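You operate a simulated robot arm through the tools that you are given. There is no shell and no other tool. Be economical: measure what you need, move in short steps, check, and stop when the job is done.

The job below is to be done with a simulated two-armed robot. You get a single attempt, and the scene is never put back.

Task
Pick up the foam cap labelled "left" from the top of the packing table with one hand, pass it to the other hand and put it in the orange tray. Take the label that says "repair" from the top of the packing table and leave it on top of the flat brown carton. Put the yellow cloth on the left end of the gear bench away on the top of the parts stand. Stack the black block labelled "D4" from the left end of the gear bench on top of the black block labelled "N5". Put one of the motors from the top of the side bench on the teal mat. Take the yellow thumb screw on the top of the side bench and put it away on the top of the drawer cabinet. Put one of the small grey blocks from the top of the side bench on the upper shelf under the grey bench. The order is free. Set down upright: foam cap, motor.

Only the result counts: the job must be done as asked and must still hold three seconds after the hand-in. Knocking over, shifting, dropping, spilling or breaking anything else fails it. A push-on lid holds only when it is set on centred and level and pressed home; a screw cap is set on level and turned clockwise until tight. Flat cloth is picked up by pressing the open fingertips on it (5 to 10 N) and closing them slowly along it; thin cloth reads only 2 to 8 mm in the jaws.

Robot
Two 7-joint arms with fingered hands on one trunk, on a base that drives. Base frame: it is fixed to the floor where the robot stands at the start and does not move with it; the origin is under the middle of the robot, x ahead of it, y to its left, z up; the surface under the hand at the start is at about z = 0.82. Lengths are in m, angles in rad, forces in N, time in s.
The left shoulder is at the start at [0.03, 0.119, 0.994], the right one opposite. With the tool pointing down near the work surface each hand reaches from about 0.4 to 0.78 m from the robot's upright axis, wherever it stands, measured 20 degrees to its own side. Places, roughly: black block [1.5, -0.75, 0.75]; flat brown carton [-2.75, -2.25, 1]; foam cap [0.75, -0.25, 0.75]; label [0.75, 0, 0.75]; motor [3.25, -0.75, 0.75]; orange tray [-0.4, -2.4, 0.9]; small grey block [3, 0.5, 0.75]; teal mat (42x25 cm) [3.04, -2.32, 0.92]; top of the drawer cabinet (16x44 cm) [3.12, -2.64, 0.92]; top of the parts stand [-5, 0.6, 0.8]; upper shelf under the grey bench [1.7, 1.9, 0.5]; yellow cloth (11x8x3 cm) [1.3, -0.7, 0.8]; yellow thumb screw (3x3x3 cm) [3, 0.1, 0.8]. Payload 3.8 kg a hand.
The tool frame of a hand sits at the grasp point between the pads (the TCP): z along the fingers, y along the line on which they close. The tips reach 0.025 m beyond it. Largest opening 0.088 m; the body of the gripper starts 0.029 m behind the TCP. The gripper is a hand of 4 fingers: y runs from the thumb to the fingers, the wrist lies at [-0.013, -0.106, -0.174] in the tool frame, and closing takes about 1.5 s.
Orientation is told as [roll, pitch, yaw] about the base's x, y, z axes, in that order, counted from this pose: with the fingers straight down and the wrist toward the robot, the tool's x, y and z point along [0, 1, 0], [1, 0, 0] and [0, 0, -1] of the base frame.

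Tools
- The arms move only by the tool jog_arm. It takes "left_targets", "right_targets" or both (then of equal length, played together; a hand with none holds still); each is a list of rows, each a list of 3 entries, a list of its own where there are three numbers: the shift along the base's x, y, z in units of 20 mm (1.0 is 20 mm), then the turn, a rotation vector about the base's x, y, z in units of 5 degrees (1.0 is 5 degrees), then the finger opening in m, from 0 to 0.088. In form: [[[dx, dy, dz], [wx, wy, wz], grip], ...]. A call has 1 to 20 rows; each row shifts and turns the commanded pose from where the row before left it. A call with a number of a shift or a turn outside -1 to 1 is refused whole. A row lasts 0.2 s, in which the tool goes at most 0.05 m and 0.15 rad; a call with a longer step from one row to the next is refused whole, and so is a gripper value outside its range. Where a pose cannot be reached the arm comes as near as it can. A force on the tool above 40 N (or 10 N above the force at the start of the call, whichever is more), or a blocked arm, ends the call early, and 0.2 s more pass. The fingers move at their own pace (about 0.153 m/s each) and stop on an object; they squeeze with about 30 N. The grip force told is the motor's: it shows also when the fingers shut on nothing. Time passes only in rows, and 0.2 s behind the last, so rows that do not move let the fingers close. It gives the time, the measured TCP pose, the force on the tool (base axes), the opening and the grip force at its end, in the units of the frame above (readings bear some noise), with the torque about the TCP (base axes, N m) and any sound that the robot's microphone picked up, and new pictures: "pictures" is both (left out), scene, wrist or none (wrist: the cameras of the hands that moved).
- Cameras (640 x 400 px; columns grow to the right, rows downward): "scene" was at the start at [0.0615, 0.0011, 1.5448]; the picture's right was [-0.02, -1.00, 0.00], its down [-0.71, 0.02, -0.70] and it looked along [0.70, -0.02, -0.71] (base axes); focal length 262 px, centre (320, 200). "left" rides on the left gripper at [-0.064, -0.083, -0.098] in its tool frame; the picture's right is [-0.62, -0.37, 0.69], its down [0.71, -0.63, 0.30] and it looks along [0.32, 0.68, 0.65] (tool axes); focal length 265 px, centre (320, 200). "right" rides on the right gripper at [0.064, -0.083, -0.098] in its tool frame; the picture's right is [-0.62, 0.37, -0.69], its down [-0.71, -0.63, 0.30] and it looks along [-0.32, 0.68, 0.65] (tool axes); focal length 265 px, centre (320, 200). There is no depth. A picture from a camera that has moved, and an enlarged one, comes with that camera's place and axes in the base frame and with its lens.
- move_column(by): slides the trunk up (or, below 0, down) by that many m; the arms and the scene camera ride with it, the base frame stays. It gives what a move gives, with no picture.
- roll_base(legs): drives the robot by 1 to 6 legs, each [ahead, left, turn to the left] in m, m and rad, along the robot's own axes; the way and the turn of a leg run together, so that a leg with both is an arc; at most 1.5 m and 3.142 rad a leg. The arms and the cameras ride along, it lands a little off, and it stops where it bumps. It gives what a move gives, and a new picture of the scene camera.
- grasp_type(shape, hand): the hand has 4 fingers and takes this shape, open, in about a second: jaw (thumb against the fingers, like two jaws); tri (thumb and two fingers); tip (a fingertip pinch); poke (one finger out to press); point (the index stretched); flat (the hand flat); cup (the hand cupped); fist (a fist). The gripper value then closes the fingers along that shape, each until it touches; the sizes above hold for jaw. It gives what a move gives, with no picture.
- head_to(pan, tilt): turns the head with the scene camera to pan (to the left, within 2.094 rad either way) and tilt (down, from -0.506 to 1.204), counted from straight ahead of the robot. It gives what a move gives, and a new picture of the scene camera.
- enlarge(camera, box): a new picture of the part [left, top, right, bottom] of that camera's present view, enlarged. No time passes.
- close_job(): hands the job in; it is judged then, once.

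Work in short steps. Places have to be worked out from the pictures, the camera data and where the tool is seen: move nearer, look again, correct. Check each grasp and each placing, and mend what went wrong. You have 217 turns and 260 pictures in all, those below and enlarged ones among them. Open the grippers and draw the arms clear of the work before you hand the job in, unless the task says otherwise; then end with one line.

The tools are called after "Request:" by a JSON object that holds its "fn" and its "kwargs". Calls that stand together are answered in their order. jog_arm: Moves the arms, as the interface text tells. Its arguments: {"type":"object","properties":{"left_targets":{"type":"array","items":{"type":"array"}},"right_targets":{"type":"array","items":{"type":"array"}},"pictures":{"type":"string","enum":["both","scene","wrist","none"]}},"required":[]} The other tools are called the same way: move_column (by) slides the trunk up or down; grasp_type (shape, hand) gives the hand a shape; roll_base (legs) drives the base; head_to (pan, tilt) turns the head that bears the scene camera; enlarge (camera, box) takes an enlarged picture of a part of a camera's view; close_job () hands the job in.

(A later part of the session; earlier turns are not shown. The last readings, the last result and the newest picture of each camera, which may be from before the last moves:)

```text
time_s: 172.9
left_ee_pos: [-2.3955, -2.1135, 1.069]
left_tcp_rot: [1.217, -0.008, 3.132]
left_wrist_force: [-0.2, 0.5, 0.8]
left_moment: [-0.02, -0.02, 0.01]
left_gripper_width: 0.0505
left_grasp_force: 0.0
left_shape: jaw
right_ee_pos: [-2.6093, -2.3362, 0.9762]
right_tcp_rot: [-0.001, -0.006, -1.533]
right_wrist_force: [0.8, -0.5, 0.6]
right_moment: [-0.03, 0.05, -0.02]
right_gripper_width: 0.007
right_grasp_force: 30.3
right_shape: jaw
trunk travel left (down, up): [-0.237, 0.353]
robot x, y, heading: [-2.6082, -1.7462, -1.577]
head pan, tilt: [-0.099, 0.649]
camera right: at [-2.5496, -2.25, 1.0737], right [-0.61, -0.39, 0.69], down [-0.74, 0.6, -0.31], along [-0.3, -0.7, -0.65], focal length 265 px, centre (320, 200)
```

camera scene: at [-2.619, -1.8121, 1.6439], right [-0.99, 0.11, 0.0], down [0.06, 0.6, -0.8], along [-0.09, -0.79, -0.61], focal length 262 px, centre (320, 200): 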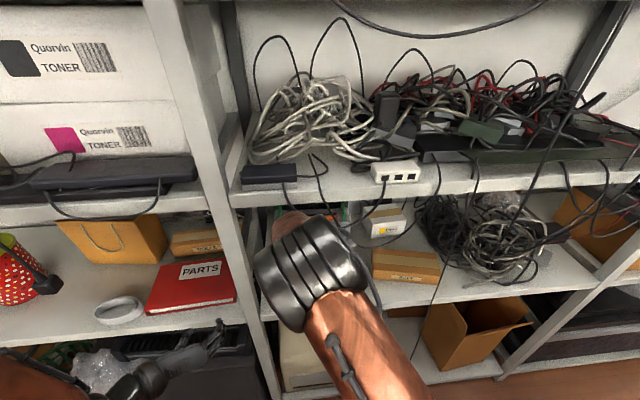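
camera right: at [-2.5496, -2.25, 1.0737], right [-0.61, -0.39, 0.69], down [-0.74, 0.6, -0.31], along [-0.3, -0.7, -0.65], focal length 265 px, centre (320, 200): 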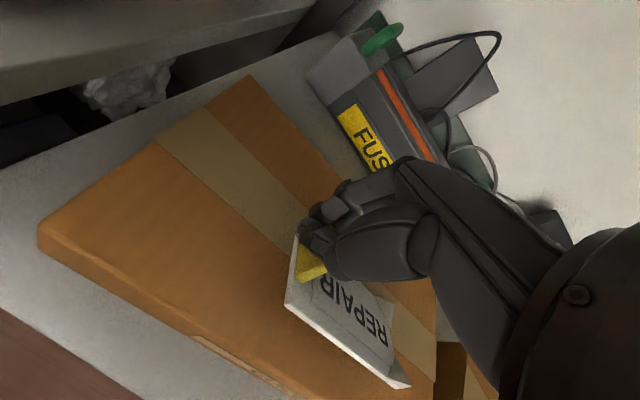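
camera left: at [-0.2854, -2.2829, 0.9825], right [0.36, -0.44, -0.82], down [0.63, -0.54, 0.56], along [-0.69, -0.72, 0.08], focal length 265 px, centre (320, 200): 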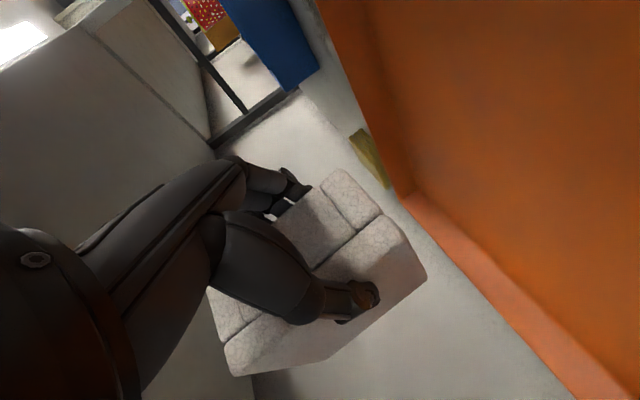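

Small steps down until contact.

Request:
{"fn": "jog_arm", "kwargs": {"right_targets": [[[0, 0, -0.3], [0, 0, 0], 0.0], [[0, 0, -0.2], [0, 0, 0], 0.0]], "pictures": "none"}}

Request:
{"fn": "jog_arm", "kwargs": {"right_targets": [[[0, 0, -0.2], [0, 0, 0], 0.0]], "pictures": "wrist"}}

```text
time_s: 173.5
left_ee_pos: [-2.3963, -2.1132, 1.0687]
left_tcp_rot: [1.218, -0.007, 3.132]
left_wrist_force: [0.3, 0.8, -0.2]
left_moment: [0.02, -0.02, -0.02]
left_gripper_width: 0.0504
left_grasp_force: 0.0
left_shape: jaw
right_ee_pos: [-2.6094, -2.3358, 0.9685]
right_tcp_rot: [-0.001, -0.008, -1.531]
right_wrist_force: [1.2, 1.7, 2.5]
right_moment: [-0.07, 0.24, 0.0]
right_gripper_width: 0.007
right_grasp_force: 29.5
right_shape: jaw
trunk travel left (down, up): [-0.237, 0.353]
robot x, y, heading: [-2.6115, -1.7463, -1.576]
head pan, tilt: [-0.099, 0.649]
```

```text
time_s: 173.9
left_ee_pos: [-2.3959, -2.1114, 1.0685]
left_tcp_rot: [1.219, -0.007, 3.131]
left_wrist_force: [0.2, 0.0, -0.4]
left_moment: [-0.03, 0.0, -0.02]
left_gripper_width: 0.0504
left_grasp_force: 0.1
left_shape: jaw
right_ee_pos: [-2.6082, -2.3363, 0.9651]
right_tcp_rot: [0.0, -0.014, -1.534]
right_wrist_force: [-1.2, 1.5, 16.8]
right_moment: [-0.33, 0.18, 0.01]
right_gripper_width: 0.0076
right_grasp_force: 29.8
right_shape: jaw
trunk travel left (down, up): [-0.237, 0.353]
robot x, y, heading: [-2.6103, -1.7494, -1.579]
head pan, tilt: [-0.099, 0.649]
camera right: at [-2.549, -2.25, 1.0625], right [-0.61, -0.38, 0.7], down [-0.74, 0.6, -0.31], along [-0.3, -0.7, -0.64], focal length 265 px, centre (320, 200)
```

right: 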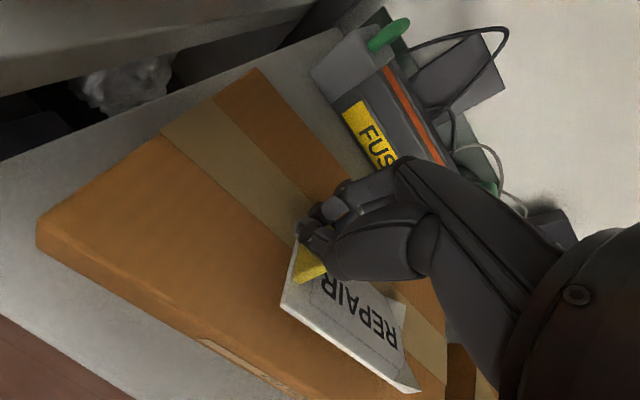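

Contact with 17 N. Ease up 1 mm and open.

Request:
{"fn": "jog_arm", "kwargs": {"right_targets": [[[0, 0, 0.08], [0, 0, 0], 0.0], [[0, 0, 0], [0, 0, 0], 0.015], [[0, 0, 0], [0, 0, 0], 0.03], [[0, 0, 0], [0, 0, 0], 0.045], [[0, 0, 0], [0, 0, 0], 0.045]], "pictures": "wrist"}}

```text
time_s: 175.1
left_ee_pos: [-2.3967, -2.1124, 1.0672]
left_tcp_rot: [1.217, -0.009, 3.134]
left_wrist_force: [0.6, 0.3, -0.2]
left_moment: [0.01, 0.03, -0.01]
left_gripper_width: 0.0503
left_grasp_force: 0.2
left_shape: jaw
right_ee_pos: [-2.6096, -2.335, 0.9631]
right_tcp_rot: [0.0, -0.007, -1.533]
right_wrist_force: [0.7, 1.1, 3.7]
right_moment: [-0.04, 0.03, 0.02]
right_gripper_width: 0.0436
right_grasp_force: 0.0
right_shape: jaw
trunk travel left (down, up): [-0.237, 0.353]
robot x, y, heading: [-2.6123, -1.7451, -1.578]
head pan, tilt: [-0.099, 0.649]
camera right: at [-2.549, -2.2497, 1.061], right [-0.61, -0.39, 0.7], down [-0.74, 0.6, -0.31], along [-0.3, -0.7, -0.65], focal length 265 px, centre (320, 200)
```

right: 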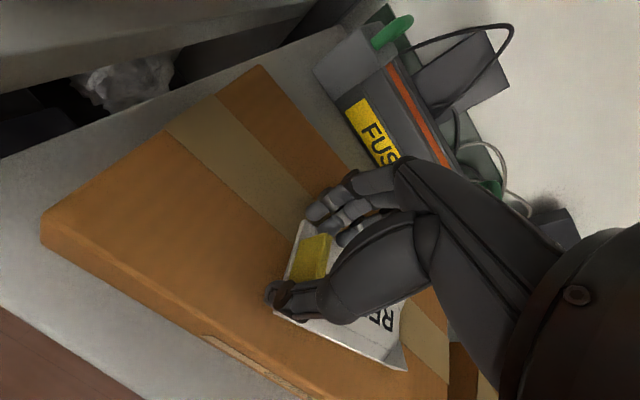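

The label lies flat on the carton. Lift straight up, then retract.

Request:
{"fn": "jog_arm", "kwargs": {"right_targets": [[[0, 0, 0.3], [0, 0, 0], 0.05], [[0, 0, 0.6], [0, 0, 0], 0.05], [[0, 0, 0.9], [0, 0, 0], 0.05], [[0, 0, 0.9], [0, 0, 0], 0.05], [[0, 0.3, 0.9], [0, 0, 0], 0.05], [[0, 0.9, 0.5], [0, 0, 0], 0.05], [[0, 0.9, 0], [0, 0, 0], 0.05], [[0, 0.9, 0], [0, 0, 0], 0.05], [[0, 0.9, 0], [0, 0, 0], 0.05], [[0, 0.9, 0], [0, 0, 0], 0.05], [[0, 0.9, 0], [0, 0, 0], 0.05], [[0, 0.9, 0], [0, 0, 0], 0.05], [[0, 0.9, 0], [0, 0, 0], 0.05]], "pictures": "wrist"}}

```text
time_s: 177.9
left_ee_pos: [-2.3958, -2.1136, 1.0687]
left_tcp_rot: [1.219, -0.007, 3.131]
left_wrist_force: [0.5, 0.3, 0.6]
left_moment: [0.04, 0.03, 0.01]
left_gripper_width: 0.05
left_grasp_force: 0.1
left_shape: jaw
right_ee_pos: [-2.6096, -2.1833, 1.0471]
right_tcp_rot: [0.0, -0.007, -1.534]
right_wrist_force: [-0.2, 0.5, 0.1]
right_moment: [-0.02, 0.01, 0.0]
right_gripper_width: 0.0497
right_grasp_force: 0.0
right_shape: jaw
trunk travel left (down, up): [-0.237, 0.353]
robot x, y, heading: [-2.6074, -1.7474, -1.579]
head pan, tilt: [-0.099, 0.649]
camera right: at [-2.5494, -2.0989, 1.1446], right [-0.61, -0.39, 0.69], down [-0.74, 0.6, -0.31], along [-0.3, -0.7, -0.65], focal length 265 px, centre (320, 200)
```

right: 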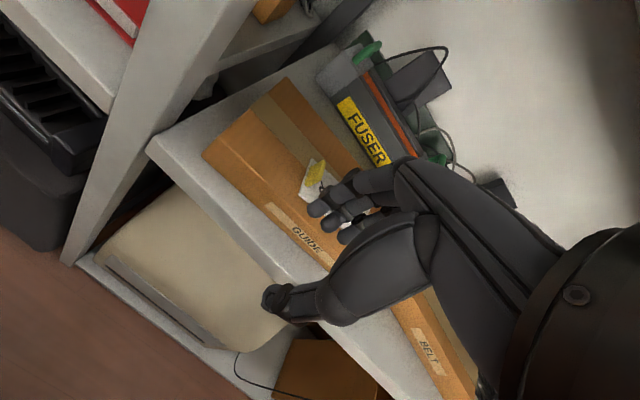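

Label done. Now go back along the corridor to the open floor, turn toward +x and look at the gear bench.

Request:
{"fn": "roll_base", "kwargs": {"legs": [[0, 1.2, 0.008], [0, 1.25, 0], [-0.25, 0, 0], [0, 0, 1.571]]}}

Request:
{"fn": "head_to", "kwargs": {"pan": 0.25, "tilt": 0.4}}

```text
time_s: 194.9
left_ee_pos: [0.1611, -1.2972, 1.0686]
left_tcp_rot: [1.218, -0.008, -1.572]
left_wrist_force: [0.1, -0.6, -0.4]
left_moment: [0.01, -0.01, 0.01]
left_gripper_width: 0.0504
left_grasp_force: 0.1
left_shape: jaw
right_ee_pos: [0.2348, -1.5105, 1.0469]
right_tcp_rot: [0.0, -0.004, 0.048]
right_wrist_force: [0.2, 0.0, 0.3]
right_moment: [-0.01, 0.0, -0.03]
right_gripper_width: 0.0497
right_grasp_force: 0.1
right_shape: jaw
trunk travel left (down, up): [-0.237, 0.353]
robot x, y, heading: [-0.203, -1.5169, 0.001]
head pan, tilt: [-0.099, 0.649]
camera scene: at [-0.1354, -1.5191, 1.6439], right [-0.1, -1.0, 0.0], down [-0.6, 0.06, -0.8], along [0.79, -0.08, -0.6], focal length 262 px, centre (320, 200)
```

scene: 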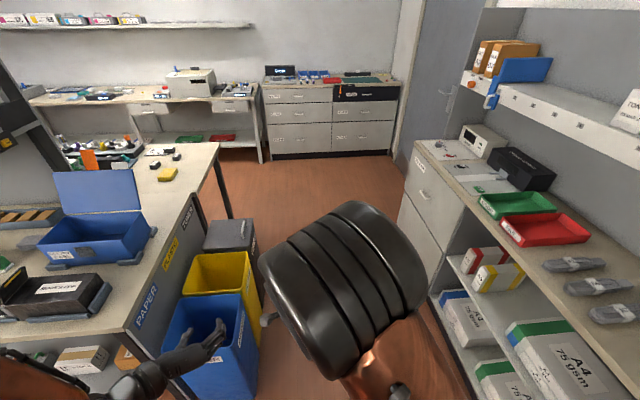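

```text
time_s: 195.8
left_ee_pos: [0.1613, -1.2969, 1.0681]
left_tcp_rot: [1.219, -0.007, -1.571]
left_wrist_force: [-0.4, 0.3, 0.0]
left_moment: [-0.01, 0.04, -0.01]
left_gripper_width: 0.0504
left_grasp_force: 0.1
left_shape: jaw
right_ee_pos: [0.2358, -1.5093, 1.0461]
right_tcp_rot: [0.0, -0.005, 0.048]
right_wrist_force: [-1.3, -0.3, 0.1]
right_moment: [-0.01, -0.01, 0.0]
right_gripper_width: 0.0495
right_grasp_force: 0.1
right_shape: jaw
trunk travel left (down, up): [-0.237, 0.353]
robot x, y, heading: [-0.2008, -1.5148, 0.004]
head pan, tilt: [0.25, 0.4]
camera scene: at [-0.132, -1.4878, 1.6664], right [0.25, -0.97, 0.0], down [-0.38, -0.1, -0.92], along [0.89, 0.23, -0.39], focal length 262 px, centre (320, 200)
```

scene: 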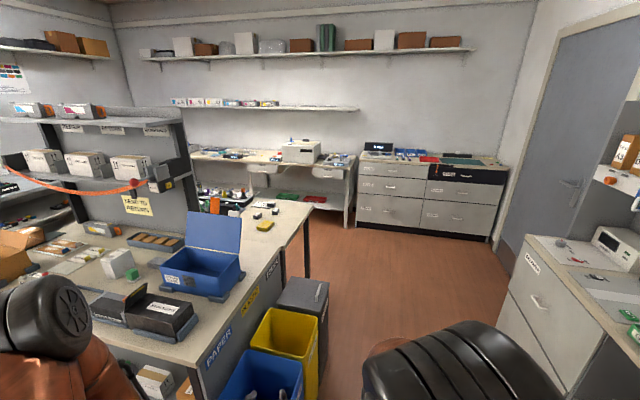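

I see the gear bench behind the packing table: cloth ≈(1.34, -0.71), black blocks ≈(1.6, -0.6). I drive past the bins at y≈-1.72 to x≈1.5 and turn to face +y.

Request:
{"fn": "roll_base", "kwargs": {"legs": [[0, -0.2, 0], [1.4, 0, 0], [0.31, 0, 0], [0, 0, 1.569], [0.3, 0, 0]]}}

Request:
{"fn": "head_to", "kwargs": {"pan": 0.0, "tilt": 0.75}}

```text
time_s: 210.9
left_ee_pos: [1.2324, -1.0793, 1.0678]
left_tcp_rot: [1.216, -0.006, -0.009]
left_wrist_force: [0.4, -0.4, -0.1]
left_moment: [0.01, -0.02, 0.01]
left_gripper_width: 0.0504
left_grasp_force: 0.1
left_shape: jaw
right_ee_pos: [1.4456, -1.0083, 1.0469]
right_tcp_rot: [0.0, -0.005, 1.609]
right_wrist_force: [0.6, 0.0, 0.3]
right_moment: [0.01, 0.02, 0.01]
right_gripper_width: 0.0495
right_grasp_force: 0.1
right_shape: jaw
trunk travel left (down, up): [-0.237, 0.353]
robot x, y, heading: [1.4491, -1.4443, 1.563]
head pan, tilt: [0.25, 0.4]
camera scene: at [1.4241, -1.3711, 1.6664], right [0.97, 0.24, 0.0], down [0.09, -0.38, -0.92], along [-0.22, 0.89, -0.39], focal length 262 px, centre (320, 200)
```

scene: 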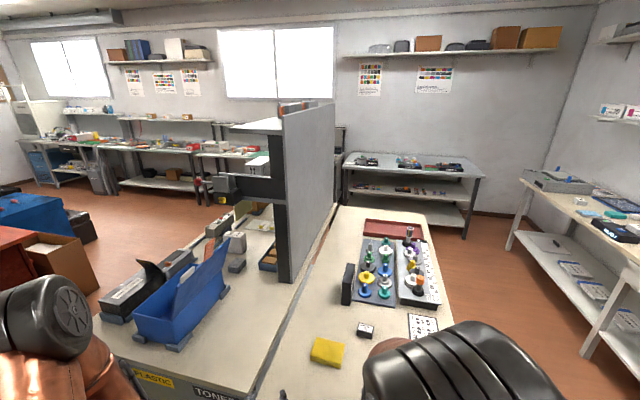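

```text
time_s: 211.7
left_ee_pos: [1.2325, -1.0802, 1.0692]
left_tcp_rot: [1.219, -0.008, -0.008]
left_wrist_force: [-1.2, -0.6, -0.3]
left_moment: [-0.05, -0.03, 0.0]
left_gripper_width: 0.0504
left_grasp_force: 0.1
left_shape: jaw
right_ee_pos: [1.4464, -1.0094, 1.0472]
right_tcp_rot: [-0.001, -0.005, 1.608]
right_wrist_force: [-0.6, 0.5, -0.1]
right_moment: [0.0, 0.0, 0.0]
right_gripper_width: 0.0498
right_grasp_force: 0.1
right_shape: jaw
trunk travel left (down, up): [-0.237, 0.353]
robot x, y, heading: [1.4459, -1.4485, 1.563]
head pan, tilt: [0.0, 0.75]
camera scene: at [1.4468, -1.3797, 1.6354], right [1.0, -0.01, 0.0], down [0.0, -0.68, -0.73], along [0.0, 0.73, -0.68], focal length 262 px, centre (320, 200)
```

scene: 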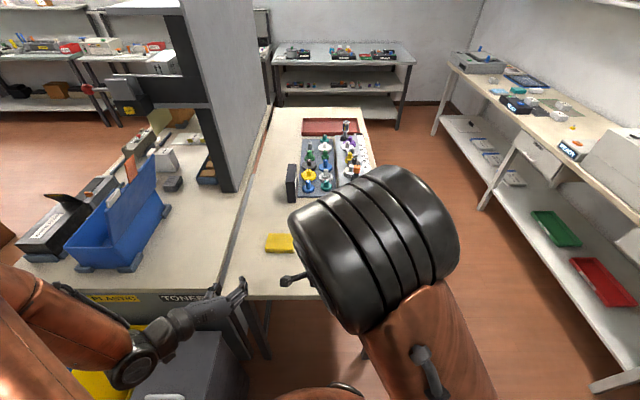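

The right elbow hides the blocks; I pan the head a bit and enlarge.

Request:
{"fn": "head_to", "kwargs": {"pan": 0.4, "tilt": 0.55}}

Request:
{"fn": "enlarge", "kwargs": {"camera": "scene", "box": [330, 180, 530, 340]}}

```text
time_s: 212.6
left_ee_pos: [1.2327, -1.0806, 1.0673]
left_tcp_rot: [1.218, -0.007, -0.008]
left_wrist_force: [-0.3, 0.0, 1.0]
left_moment: [0.01, -0.02, 0.0]
left_gripper_width: 0.0503
left_grasp_force: 0.0
left_shape: jaw
right_ee_pos: [1.4453, -1.0088, 1.0472]
right_tcp_rot: [0.0, -0.005, 1.609]
right_wrist_force: [0.0, 0.2, -0.2]
right_moment: [0.02, 0.01, -0.01]
right_gripper_width: 0.0498
right_grasp_force: 0.0
right_shape: jaw
trunk travel left (down, up): [-0.237, 0.353]
robot x, y, heading: [1.4484, -1.4459, 1.567]
head pan, tilt: [0.4, 0.55]
camera scene: at [1.4121, -1.3795, 1.6527], right [0.92, 0.38, 0.0], down [0.2, -0.48, -0.85], along [-0.33, 0.79, -0.52], focal length 262 px, centre (320, 200)
```

scene: 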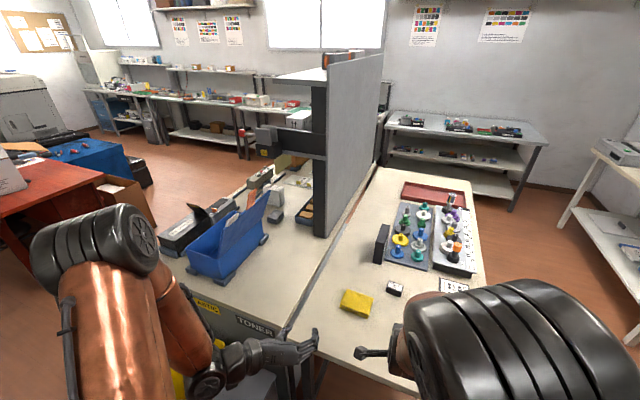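

```text
2.50 times, centred on (430, 260) of scene
camera zoom: at [1.4121, -1.3795, 1.6527], right [0.92, 0.38, 0.0], down [0.2, -0.48, -0.85], along [-0.33, 0.79, -0.52], focal length 655 px, centre (45, 50)
```

zoom: 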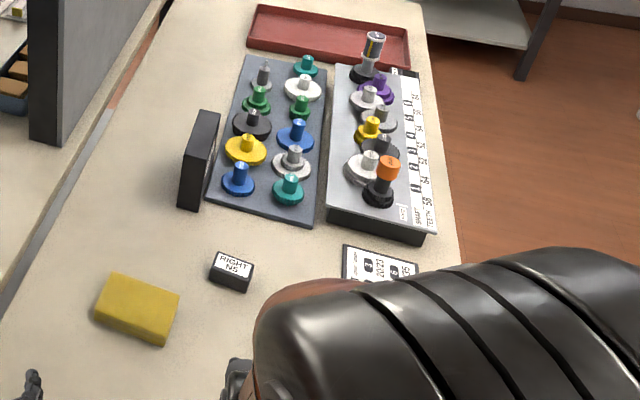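

N5 is the small block; D4 must be hidden behind the elbow. I use the right hand's camera.

Request:
{"fn": "jog_arm", "kwargs": {"right_targets": [[[0.5, 0.6, 0], [0, 0, 0], 0.06], [[0.5, 0.6, 0], [0, 0, 0], 0.06], [[0.5, 0.6, 0], [0, 0, 0], 0.06], [[0.5, 0.6, 0], [0, 0, 0], 0.06], [[0.5, 0.6, 0], [0, 0, 0], 0.06], [[0.5, 0.6, 0], [0, 0, 0], 0.06]], "pictures": "wrist"}}

```text
time_s: 214.0
left_ee_pos: [1.2331, -1.0799, 1.0698]
left_tcp_rot: [1.218, -0.005, -0.006]
left_wrist_force: [0.4, -0.8, -1.0]
left_moment: [0.0, 0.0, 0.0]
left_gripper_width: 0.0503
left_grasp_force: 0.0
left_shape: jaw
right_ee_pos: [1.507, -0.9364, 1.0471]
right_tcp_rot: [0.0, -0.004, 1.611]
right_wrist_force: [-0.1, -0.4, 0.5]
right_moment: [0.03, -0.05, 0.02]
right_gripper_width: 0.0596
right_grasp_force: 0.1
right_shape: jaw
trunk travel left (down, up): [-0.237, 0.353]
robot x, y, heading: [1.4487, -1.4445, 1.564]
head pan, tilt: [0.4, 0.55]
camera right: at [1.4457, -1.0236, 1.1444], right [0.6, 0.39, 0.7], down [0.74, -0.6, -0.31], along [0.3, 0.7, -0.65], focal length 265 px, centre (320, 200)
```

right: 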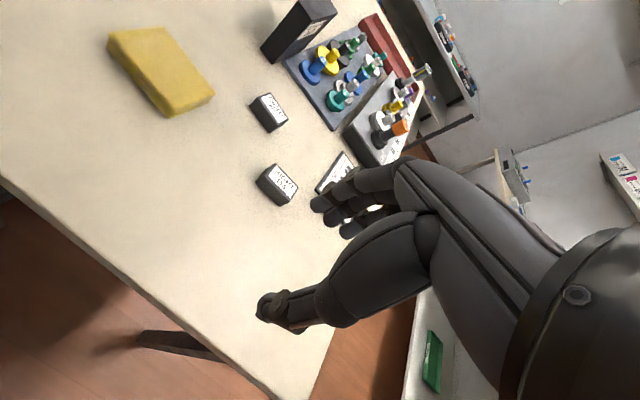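

Request:
{"fn": "enlarge", "kwargs": {"camera": "right", "box": [220, 70, 360, 230]}}

```text
2.50 times, centred on (290, 150) of right
camera zoom: at [1.4457, -1.0236, 1.1444], right [0.6, 0.39, 0.7], down [0.74, -0.6, -0.31], along [0.3, 0.7, -0.65], focal length 664 px, centre (395, 325)
```

zoom: 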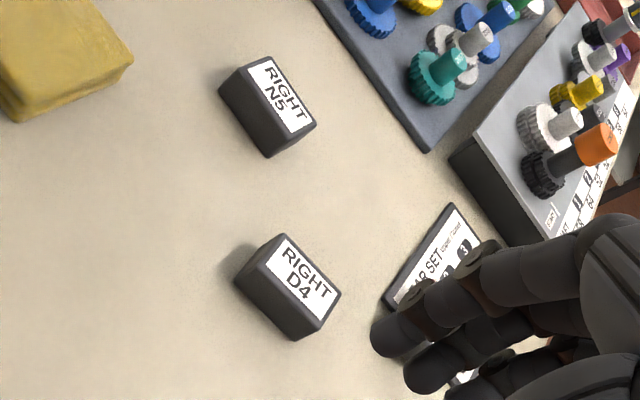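

D4 ≈(1.518, -0.726), N5 ≈(1.418, -0.621), tops z≈0.828, both long along x. Drive 0.15 m nearer for reach.

Request:
{"fn": "roll_base", "kwargs": {"legs": [[0.15, 0, 0]]}}

Request:
{"fn": "jog_arm", "kwargs": {"right_targets": [[[0.2, 0.6, -0.4], [0, 0, 0.5], 0.06], [[0.1, 0.6, -0.6], [0, 0, 0.5], 0.06], [[0, 0.6, -0.8], [0, 0, 0.3], 0.06], [[0, 0.5, -0.8], [0, 0, 0], 0.06], [[0, 0, -0.8], [0, 0, 0], 0.06], [[0, 0, -0.8], [0, 0, 0], 0.06]], "pictures": "wrist"}}

```text
time_s: 215.4
left_ee_pos: [1.2342, -0.9258, 1.0689]
left_tcp_rot: [1.216, -0.007, -0.006]
left_wrist_force: [-0.2, 0.2, 0.0]
left_moment: [-0.03, -0.02, -0.03]
left_gripper_width: 0.0504
left_grasp_force: 0.2
left_shape: jaw
right_ee_pos: [1.5083, -0.7823, 1.0463]
right_tcp_rot: [0.0, -0.003, 1.611]
right_wrist_force: [0.0, 0.4, -0.1]
right_moment: [-0.05, 0.02, -0.02]
right_gripper_width: 0.0596
right_grasp_force: 0.1
right_shape: jaw
trunk travel left (down, up): [-0.237, 0.353]
robot x, y, heading: [1.4491, -1.2932, 1.565]
head pan, tilt: [0.4, 0.55]
camera scene: at [1.413, -1.2242, 1.6526], right [0.92, 0.38, 0.0], down [0.2, -0.48, -0.85], along [-0.33, 0.79, -0.52], focal length 262 px, centre (320, 200)
```

scene: 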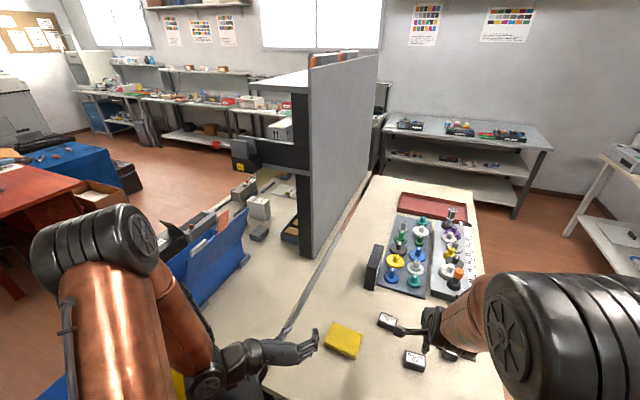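

```text
time_s: 216.8
left_ee_pos: [1.2333, -0.927, 1.0683]
left_tcp_rot: [1.217, -0.007, -0.007]
left_wrist_force: [0.2, 0.4, -0.4]
left_moment: [0.02, 0.01, 0.02]
left_gripper_width: 0.0502
left_grasp_force: 0.0
left_shape: jaw
right_ee_pos: [1.5142, -0.7379, 0.9629]
right_tcp_rot: [0.0, -0.004, 1.722]
right_wrist_force: [0.1, 0.8, -0.5]
right_moment: [-0.03, -0.02, -0.01]
right_gripper_width: 0.0596
right_grasp_force: 0.0
right_shape: jaw
trunk travel left (down, up): [-0.237, 0.353]
robot x, y, heading: [1.448, -1.2964, 1.565]
head pan, tilt: [0.4, 0.55]
camera right: at [1.4622, -0.8318, 1.0596], right [0.56, 0.45, 0.69], down [0.8, -0.51, -0.31], along [0.22, 0.73, -0.65], focal length 265 px, centre (320, 200)
```

right: 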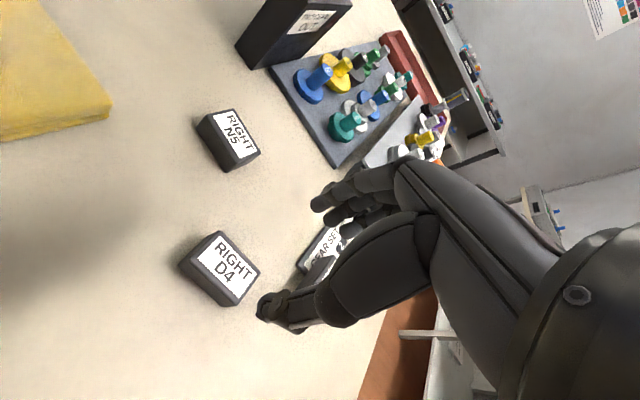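

D4 confirmed at (1.513, -0.726). Descend over it.

Request:
{"fn": "jog_arm", "kwargs": {"right_targets": [[[0, 0.6, -0.8], [0, 0, 0], 0.06], [[0, 0, -0.9], [0, 0, 0], 0.06], [[0, 0, -0.9], [0, 0, 0], 0.06], [[0, 0, -0.9], [0, 0, 0], 0.06], [[0, 0, -0.9], [0, 0, 0], 0.06], [[0, 0, -0.9], [0, 0, 0], 0.06], [[0, 0, -0.8], [0, 0, 0], 0.06]], "pictures": "wrist"}}

```text
time_s: 218.4
left_ee_pos: [1.2332, -0.9277, 1.0691]
left_tcp_rot: [1.218, -0.008, -0.006]
left_wrist_force: [0.1, -0.6, 0.0]
left_moment: [-0.01, 0.02, 0.0]
left_gripper_width: 0.0502
left_grasp_force: 0.1
left_shape: jaw
right_ee_pos: [1.5149, -0.7249, 0.8394]
right_tcp_rot: [-0.001, -0.005, 1.725]
right_wrist_force: [0.1, -0.8, -1.8]
right_moment: [-0.01, 0.0, 0.0]
right_gripper_width: 0.0595
right_grasp_force: 0.0
right_shape: jaw
trunk travel left (down, up): [-0.237, 0.353]
robot x, y, heading: [1.4463, -1.296, 1.565]
head pan, tilt: [0.4, 0.55]
camera right: at [1.4625, -0.8186, 0.9368], right [0.56, 0.45, 0.7], down [0.8, -0.51, -0.31], along [0.22, 0.73, -0.65], focal length 265 px, centre (320, 200)
```

right: 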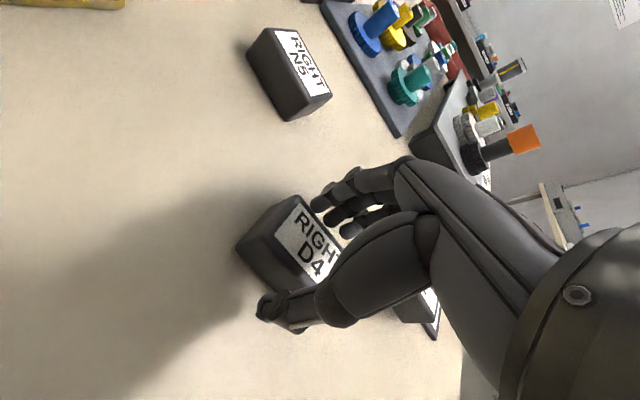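

Block top ≈0.832. Lower 8 mm more and close.

Request:
{"fn": "jog_arm", "kwargs": {"right_targets": [[[0, 0, -0.4], [0, 0, 0], 0.06], [[0, 0, 0], [0, 0, 0], 0.04], [[0, 0, 0], [0, 0, 0], 0.03], [[0, 0, 0], [0, 0, 0], 0.02], [[0, 0, 0], [0, 0, 0], 0.0], [[0, 0, 0], [0, 0, 0], 0.0]], "pictures": "wrist"}}

```text
time_s: 219.8
left_ee_pos: [1.2333, -0.9275, 1.0699]
left_tcp_rot: [1.219, -0.008, -0.006]
left_wrist_force: [0.0, -0.3, -0.2]
left_moment: [0.0, -0.01, 0.0]
left_gripper_width: 0.0503
left_grasp_force: 0.1
left_shape: jaw
right_ee_pos: [1.5139, -0.7261, 0.8329]
right_tcp_rot: [0.0, -0.005, 1.726]
right_wrist_force: [1.2, -0.2, 0.0]
right_moment: [-0.01, -0.01, 0.01]
right_gripper_width: 0.0339
right_grasp_force: 30.0
right_shape: jaw
trunk travel left (down, up): [-0.237, 0.353]
robot x, y, heading: [1.4489, -1.2914, 1.563]
head pan, tilt: [0.4, 0.55]
camera right: at [1.4627, -0.8188, 0.9301], right [0.56, 0.45, 0.7], down [0.8, -0.51, -0.31], along [0.22, 0.73, -0.65], focal length 265 px, centre (320, 200)
```

right: 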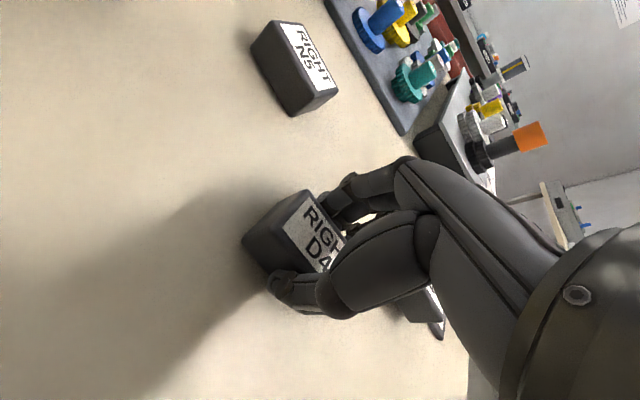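

D4 gripped (34 mm). Lift, turn 16° to match N5 and move over it.

Request:
{"fn": "jog_arm", "kwargs": {"right_targets": [[[0, 0, 0.5], [0, 0, 0], 0.0], [[0, 0, 0.8], [0, 0, 0], 0.0], [[0, 0, 0.9], [0, 0, 0], 0.0], [[0, 0, 0.9], [0, 0, 0], 0.0], [[-0.8, 0.8, 0], [0, 0, -0.5], 0.0], [[-0.8, 0.8, 0], [0, 0, -0.5], 0.0], [[-0.8, 0.8, 0], [0, 0, -0.5], 0.0], [[-0.8, 0.8, 0], [0, 0, -0.5], 0.0], [[-0.8, 0.8, 0], [0, 0, -0.6], 0.0], [[-0.8, 0.8, 0], [0, 0, -0.6], 0.0]], "pictures": "wrist"}}

```text
time_s: 222.0
left_ee_pos: [1.2333, -0.9275, 1.0674]
left_tcp_rot: [1.217, -0.008, -0.008]
left_wrist_force: [0.0, -0.1, -0.2]
left_moment: [-0.01, -0.04, 0.03]
left_gripper_width: 0.0505
left_grasp_force: 0.0
left_shape: jaw
right_ee_pos: [1.4171, -0.6272, 0.8906]
right_tcp_rot: [-0.001, -0.005, 1.443]
right_wrist_force: [-0.7, -0.9, -1.2]
right_moment: [-0.04, -0.01, 0.02]
right_gripper_width: 0.034
right_grasp_force: 30.0
right_shape: jaw
trunk travel left (down, up): [-0.237, 0.353]
robot x, y, heading: [1.4465, -1.2948, 1.563]
head pan, tilt: [0.4, 0.55]
camera right: at [1.3425, -0.7045, 0.9889], right [0.66, 0.28, 0.69], down [0.63, -0.71, -0.31], along [0.41, 0.64, -0.65], focal length 265 px, centre (320, 200)
```

right: 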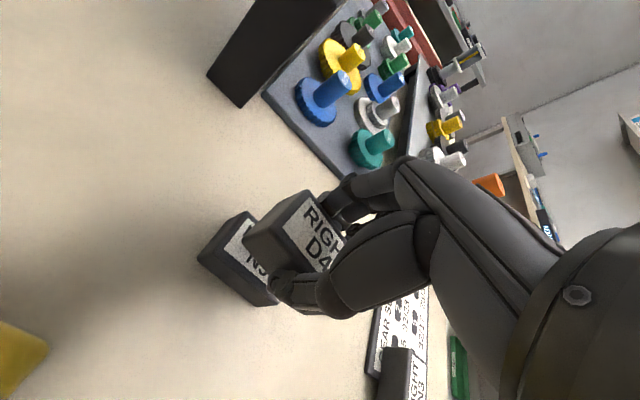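

Enlarge to check the alignment of D4 over N5.

Request:
{"fn": "enlarge", "kwargs": {"camera": "right", "box": [180, 170, 380, 330]}}

Request:
{"fn": "enlarge", "kwargs": {"camera": "scene", "box": [340, 270, 480, 380]}}

```text
2.50 times, centred on (280, 250) of right
camera zoom: at [1.3425, -0.7045, 0.9889], right [0.66, 0.28, 0.69], down [0.63, -0.71, -0.31], along [0.41, 0.64, -0.65], focal length 664 px, centre (420, 75)
```

zoom: 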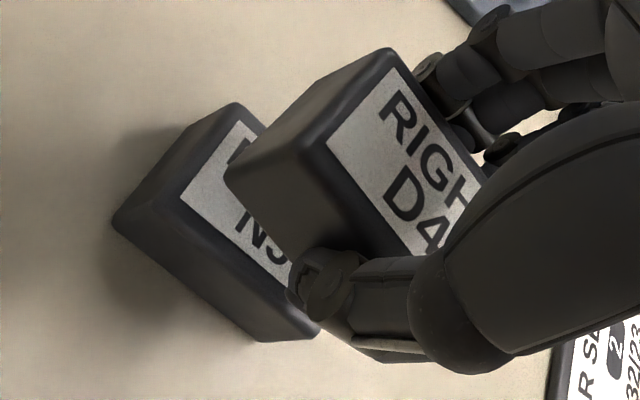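

```text
3.64 times, centred on (410, 325) of scene
camera zoom: at [1.4127, -1.2258, 1.6527], right [0.92, 0.38, 0.0], down [0.2, -0.48, -0.85], along [-0.33, 0.79, -0.52], focal length 953 px, centre (-7, -254)
```

zoom: 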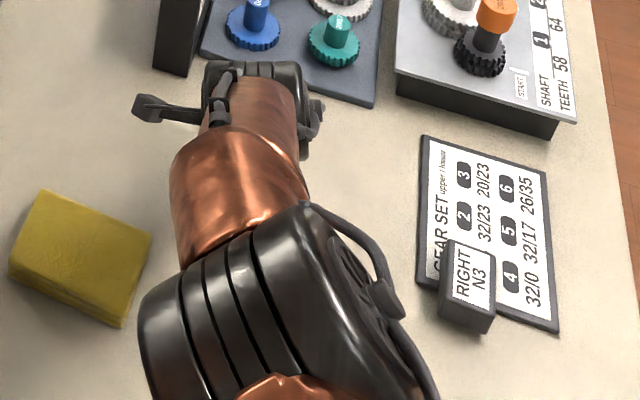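

Well aligned (within ~5 mm). Shift slightly and lower to contact.

Request:
{"fn": "jog_arm", "kwargs": {"right_targets": [[[-0.2, 0.15, -0.5], [0, 0, 0], 0.0], [[0, 0, -0.5], [0, 0, 0], 0.0], [[0, 0, -0.15], [0, 0, 0], 0.0]], "pictures": "none"}}

Request:
{"fn": "jog_arm", "kwargs": {"right_targets": [[[0, 0, -0.15], [0, 0, 0], 0.0]], "pictures": "none"}}

Request:
{"fn": "jog_arm", "kwargs": {"right_targets": [[[0, 0, -0.15], [0, 0, 0], 0.0]], "pictures": "wrist"}}

```text
time_s: 222.8
left_ee_pos: [1.2333, -0.9271, 1.0684]
left_tcp_rot: [1.219, -0.008, -0.005]
left_wrist_force: [-0.3, -0.2, -0.4]
left_moment: [-0.01, 0.02, 0.0]
left_gripper_width: 0.0507
left_grasp_force: 0.0
left_shape: jaw
right_ee_pos: [1.4153, -0.6275, 0.8706]
right_tcp_rot: [0.001, -0.005, 1.443]
right_wrist_force: [-0.7, 0.2, -0.6]
right_moment: [0.03, 0.01, -0.02]
right_gripper_width: 0.0342
right_grasp_force: 30.1
right_shape: jaw
trunk travel left (down, up): [-0.237, 0.353]
robot x, y, heading: [1.4473, -1.2907, 1.565]
head pan, tilt: [0.4, 0.55]
```

```text
time_s: 223.2
left_ee_pos: [1.234, -0.9268, 1.0694]
left_tcp_rot: [1.216, -0.007, -0.008]
left_wrist_force: [-0.5, -1.2, 0.4]
left_moment: [0.02, 0.04, -0.01]
left_gripper_width: 0.0503
left_grasp_force: 0.1
left_shape: jaw
right_ee_pos: [1.4156, -0.6276, 0.8689]
right_tcp_rot: [0.001, -0.006, 1.445]
right_wrist_force: [0.1, 0.3, -0.4]
right_moment: [0.01, 0.01, -0.02]
right_gripper_width: 0.0345
right_grasp_force: 29.9
right_shape: jaw
trunk travel left (down, up): [-0.237, 0.353]
robot x, y, heading: [1.4484, -1.2909, 1.563]
head pan, tilt: [0.4, 0.55]
```

```text
time_s: 223.6
left_ee_pos: [1.2337, -0.9284, 1.0684]
left_tcp_rot: [1.218, -0.008, -0.007]
left_wrist_force: [0.4, -0.6, -1.1]
left_moment: [-0.02, -0.01, 0.01]
left_gripper_width: 0.0505
left_grasp_force: 0.1
left_shape: jaw
right_ee_pos: [1.4143, -0.6267, 0.8648]
right_tcp_rot: [0.001, -0.004, 1.446]
right_wrist_force: [-0.3, -0.2, 0.4]
right_moment: [0.03, 0.03, -0.04]
right_gripper_width: 0.0341
right_grasp_force: 29.7
right_shape: jaw
trunk travel left (down, up): [-0.237, 0.353]
robot x, y, heading: [1.4473, -1.2916, 1.566]
head pan, tilt: [0.4, 0.55]
camera right: at [1.3393, -0.7028, 0.9624], right [0.66, 0.28, 0.69], down [0.63, -0.71, -0.31], along [0.41, 0.64, -0.65], focal length 265 px, centre (320, 200)
```

right: 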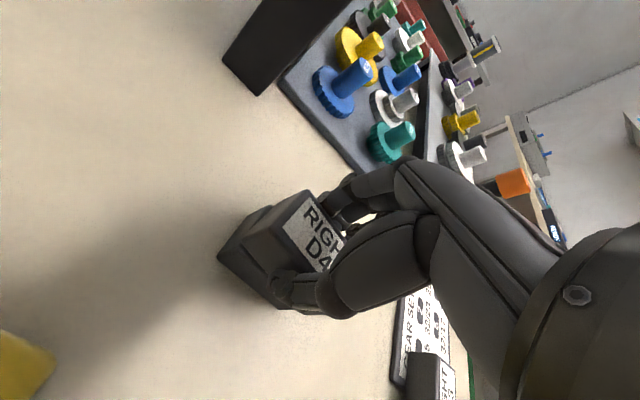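

Close to touching; continue in 2–3 mm steps.

Request:
{"fn": "jog_arm", "kwargs": {"right_targets": [[[0, 0, -0.12], [0, 0, 0], 0.0]], "pictures": "none"}}

Request:
{"fn": "jog_arm", "kwargs": {"right_targets": [[[0, 0, -0.12], [0, 0, 0], 0.0]], "pictures": "none"}}

Request:
{"fn": "enlarge", "kwargs": {"camera": "right", "box": [180, 170, 380, 330]}}

```text
time_s: 224.0
left_ee_pos: [1.234, -0.926, 1.0681]
left_tcp_rot: [1.218, -0.008, -0.006]
left_wrist_force: [-0.8, 0.6, 0.5]
left_moment: [0.01, -0.01, -0.01]
left_gripper_width: 0.0502
left_grasp_force: 0.0
left_shape: jaw
right_ee_pos: [1.4158, -0.6273, 0.8644]
right_tcp_rot: [0.0, -0.005, 1.443]
right_wrist_force: [-0.2, -0.8, -0.9]
right_moment: [0.03, -0.01, -0.02]
right_gripper_width: 0.034
right_grasp_force: 29.7
right_shape: jaw
trunk travel left (down, up): [-0.237, 0.353]
robot x, y, heading: [1.4496, -1.2924, 1.565]
head pan, tilt: [0.4, 0.55]
```

```text
time_s: 224.4
left_ee_pos: [1.2341, -0.9276, 1.069]
left_tcp_rot: [1.218, -0.002, -0.007]
left_wrist_force: [0.1, -0.5, -0.8]
left_moment: [-0.02, 0.01, -0.03]
left_gripper_width: 0.0503
left_grasp_force: 0.2
left_shape: jaw
right_ee_pos: [1.4168, -0.6263, 0.862]
right_tcp_rot: [0.0, -0.006, 1.444]
right_wrist_force: [0.6, -0.3, 3.2]
right_moment: [-0.05, 0.03, 0.0]
right_gripper_width: 0.0342
right_grasp_force: 29.7
right_shape: jaw
trunk travel left (down, up): [-0.237, 0.353]
robot x, y, heading: [1.4481, -1.2959, 1.563]
head pan, tilt: [0.4, 0.55]
```

```text
2.50 times, centred on (280, 250) of right
camera zoom: at [1.3397, -0.7025, 0.9594], right [0.66, 0.28, 0.7], down [0.63, -0.71, -0.31], along [0.41, 0.64, -0.65], focal length 664 px, centre (420, 75)
```

zoom: 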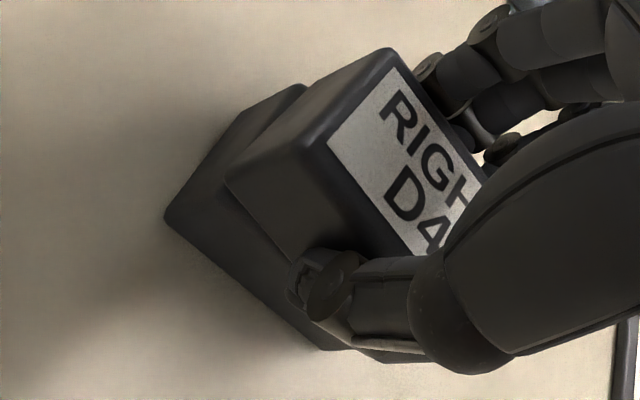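

Contact at z=0.862. Release D4 and rise.

Request:
{"fn": "jog_arm", "kwargs": {"right_targets": [[[0, 0, 0], [0, 0, 0], 0.04], [[0, 0, 0], [0, 0, 0], 0.05], [[0, 0, 0], [0, 0, 0], 0.065], [[0, 0, 0], [0, 0, 0], 0.065], [[0, 0, 0.5], [0, 0, 0], 0.065], [[0, 0, 0.8], [0, 0, 0], 0.065], [[0, 0, 0.9], [0, 0, 0], 0.065], [[0, 0, 0.9], [0, 0, 0], 0.065]], "pictures": "wrist"}}

```text
time_s: 226.2
left_ee_pos: [1.2346, -0.9272, 1.0707]
left_tcp_rot: [1.218, -0.007, -0.005]
left_wrist_force: [-0.5, -0.4, -0.7]
left_moment: [-0.01, -0.03, 0.01]
left_gripper_width: 0.0505
left_grasp_force: 0.1
left_shape: jaw
right_ee_pos: [1.417, -0.6257, 0.924]
right_tcp_rot: [0.001, -0.005, 1.443]
right_wrist_force: [-0.5, 0.3, -0.6]
right_moment: [0.01, 0.01, -0.03]
right_gripper_width: 0.0648
right_grasp_force: 0.1
right_shape: jaw
trunk travel left (down, up): [-0.237, 0.353]
robot x, y, heading: [1.4463, -1.2923, 1.565]
head pan, tilt: [0.4, 0.55]
camera right: at [1.3407, -0.702, 1.0221], right [0.66, 0.28, 0.7], down [0.63, -0.71, -0.31], along [0.41, 0.64, -0.65], focal length 265 px, centre (320, 200)
```

right: 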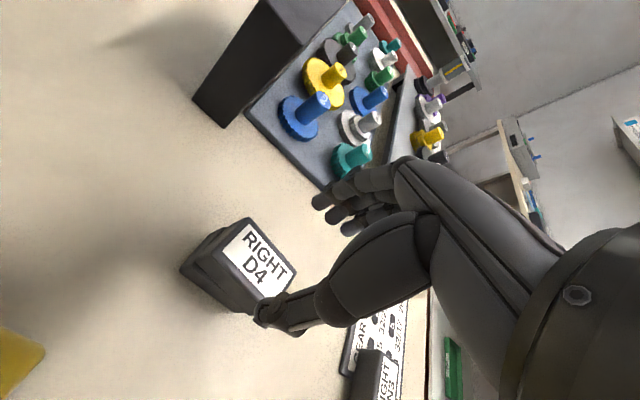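

D4 is stacked on N5. Raise the right hand, back off, turn to +x and go to the side bench.

Request:
{"fn": "jog_arm", "kwargs": {"right_targets": [[[0, -0.5, 0.8], [0, 0, 0.4], 0.06], [[0, -0.5, 0.8], [0, 0, 0.4], 0.06], [[0, -0.5, 0.8], [0, 0, 0.4], 0.06], [[0, -0.8, 0.8], [0, 0, 0.4], 0.06], [[0, -0.8, 0.8], [0, 0, 0.4], 0.06], [[0, -0.8, 0.8], [0, 0, 0.4], 0.06], [[0, -0.8, 0.4], [0, 0, 0], 0.06], [[0, -0.8, 0], [0, 0, 0], 0.06], [[0, -0.8, 0], [0, 0, 0], 0.06]], "pictures": "none"}}

Request:
{"fn": "roll_base", "kwargs": {"legs": [[-0.35, 0, 0], [0, 0, -1.565], [0.75, 0, 0]]}}

Request:
{"fn": "head_to", "kwargs": {"pan": 0.5, "tilt": 0.5}}

```text
time_s: 228.2
left_ee_pos: [1.2323, -0.9284, 1.069]
left_tcp_rot: [1.219, -0.007, -0.008]
left_wrist_force: [0.1, -0.4, -0.8]
left_moment: [0.01, 0.01, 0.0]
left_gripper_width: 0.0502
left_grasp_force: 0.1
left_shape: jaw
right_ee_pos: [1.4161, -0.7532, 1.0269]
right_tcp_rot: [0.0, -0.008, 1.654]
right_wrist_force: [-0.3, -0.2, -0.1]
right_moment: [0.03, -0.02, 0.01]
right_gripper_width: 0.0603
right_grasp_force: 0.0
right_shape: jaw
trunk travel left (down, up): [-0.237, 0.353]
robot x, y, heading: [1.4472, -1.2923, 1.562]
head pan, tilt: [0.4, 0.55]
```

```text
time_s: 237.9
left_ee_pos: [2.5615, -1.4016, 1.0682]
left_tcp_rot: [1.218, -0.006, -1.55]
left_wrist_force: [0.1, -0.5, 0.2]
left_moment: [0.01, 0.0, 0.0]
left_gripper_width: 0.0506
left_grasp_force: 0.0
left_shape: jaw
right_ee_pos: [2.7408, -1.5782, 1.0276]
right_tcp_rot: [0.002, -0.004, 0.111]
right_wrist_force: [-0.2, -0.1, 0.6]
right_moment: [0.01, 0.01, 0.03]
right_gripper_width: 0.0605
right_grasp_force: 0.0
right_shape: jaw
trunk travel left (down, up): [-0.237, 0.353]
robot x, y, heading: [2.2009, -1.6271, 0.019]
head pan, tilt: [0.4, 0.55]
camera scene: at [2.2644, -1.5865, 1.6527], right [0.41, -0.91, 0.0], down [-0.48, -0.21, -0.85], along [0.78, 0.35, -0.52], focal length 262 px, centre (320, 200)
```

scene: 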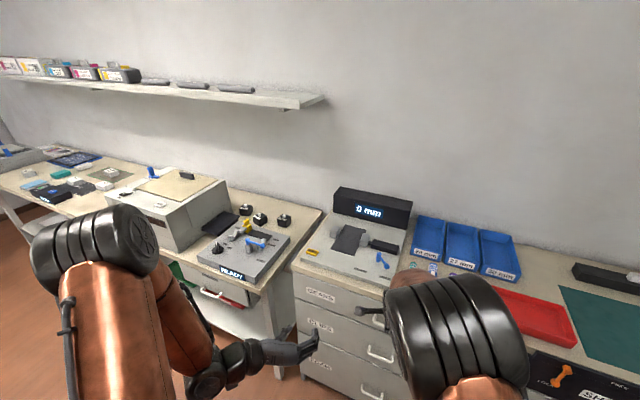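

```text
time_s: 238.6
left_ee_pos: [2.5602, -1.4017, 1.0682]
left_tcp_rot: [1.218, -0.005, -1.551]
left_wrist_force: [-0.2, 0.1, -0.5]
left_moment: [-0.01, 0.01, -0.01]
left_gripper_width: 0.0502
left_grasp_force: 0.0
left_shape: jaw
right_ee_pos: [2.7397, -1.579, 1.0269]
right_tcp_rot: [0.001, -0.006, 0.111]
right_wrist_force: [0.0, -0.3, -0.3]
right_moment: [0.02, 0.01, 0.04]
right_gripper_width: 0.0603
right_grasp_force: 0.2
right_shape: jaw
trunk travel left (down, up): [-0.237, 0.353]
robot x, y, heading: [2.2012, -1.6238, 0.024]
head pan, tilt: [0.499, 0.499]
camera scene: at [2.2607, -1.5781, 1.6573], right [0.5, -0.87, 0.0], down [-0.42, -0.24, -0.88], along [0.76, 0.44, -0.48], focal length 262 px, centre (320, 200)
```

scene: 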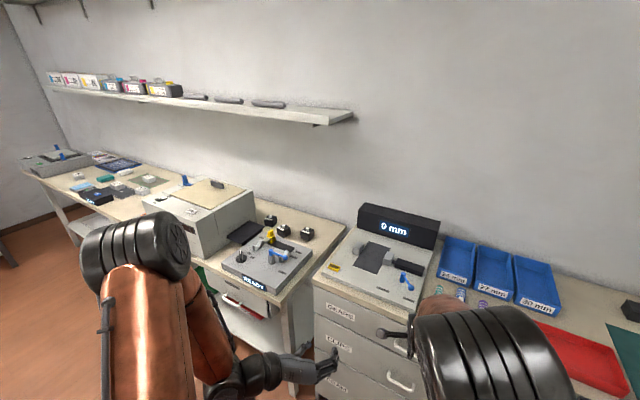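

Enlarge the motors and the far part of the side bench.

Request:
{"fn": "enlarge", "kwargs": {"camera": "scene", "box": [210, 190, 350, 290]}}

Request:
{"fn": "enlarge", "kwargs": {"camera": "scene", "box": [10, 130, 200, 230]}}

```text
4.00 times, centred on (280, 240) of scene
camera zoom: at [2.2607, -1.5781, 1.6573], right [0.5, -0.87, 0.0], down [-0.42, -0.24, -0.88], along [0.76, 0.44, -0.48], focal length 1048 px, centre (480, 40)
```

zoom: 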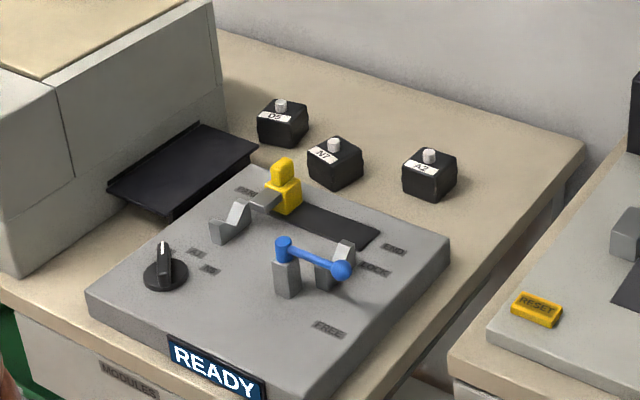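

```text
3.37 times, centred on (105, 180) of scene
camera zoom: at [2.2607, -1.5781, 1.6573], right [0.5, -0.87, 0.0], down [-0.42, -0.24, -0.88], along [0.76, 0.44, -0.48], focal length 883 px, centre (1044, 267)
```

zoom: 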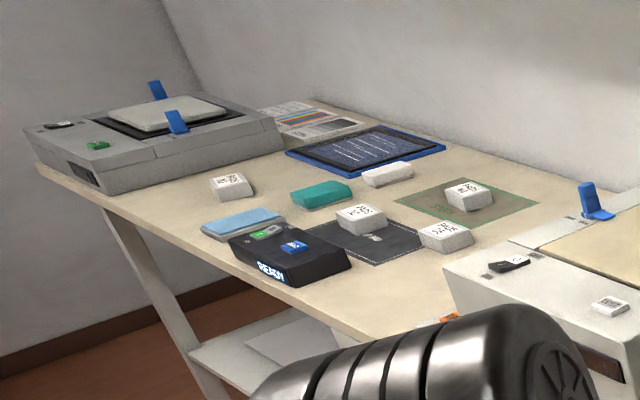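

Motor A2 is at about (3.19, -0.96), reachable behind the fixture. I drive to about (2.45, -0.93) facing +x and look down.

Request:
{"fn": "roll_base", "kwargs": {"legs": [[0, 0.69, -0.022], [0.2, 0, 0]]}}

Request:
{"fn": "enlarge", "kwargs": {"camera": "right", "box": [0, 0, 640, 400]}}

```text
time_s: 243.5
left_ee_pos: [2.7557, -0.727, 1.0682]
left_tcp_rot: [1.217, -0.007, -1.57]
left_wrist_force: [-0.5, -0.2, -0.6]
left_moment: [0.0, 0.03, 0.02]
left_gripper_width: 0.0506
left_grasp_force: 0.0
left_shape: jaw
right_ee_pos: [2.933, -0.9085, 1.0261]
right_tcp_rot: [0.0, -0.007, 0.09]
right_wrist_force: [0.3, -0.2, 0.5]
right_moment: [0.03, 0.02, 0.02]
right_gripper_width: 0.0599
right_grasp_force: 0.0
right_shape: jaw
trunk travel left (down, up): [-0.237, 0.353]
robot x, y, heading: [2.3922, -0.943, -0.002]
head pan, tilt: [0.499, 0.499]
camera scene: at [2.4538, -0.8974, 1.6572], right [0.48, -0.88, 0.0], down [-0.42, -0.23, -0.88], along [0.77, 0.42, -0.48], focal length 262 px, centre (320, 200)
```

scene: 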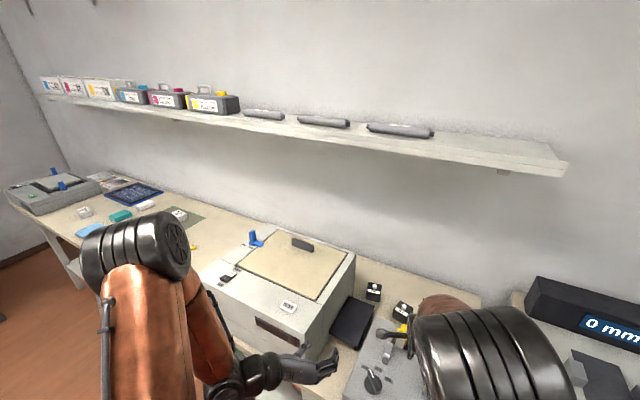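

```text
1.00 times, centred on (320, 200) of right (not enlarged: the box is as wide or as high as the picture)
camera zoom: at [2.8424, -0.8524, 1.1243], right [0.42, -0.58, 0.69], down [-0.56, -0.77, -0.31], along [0.71, -0.26, -0.65], focal length 265 px, centre (320, 200)
```

zoom: 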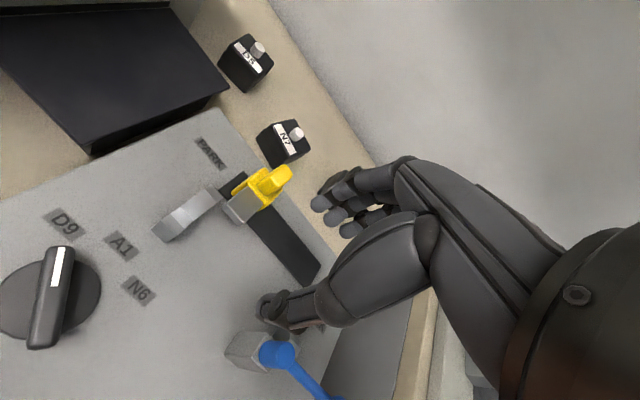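

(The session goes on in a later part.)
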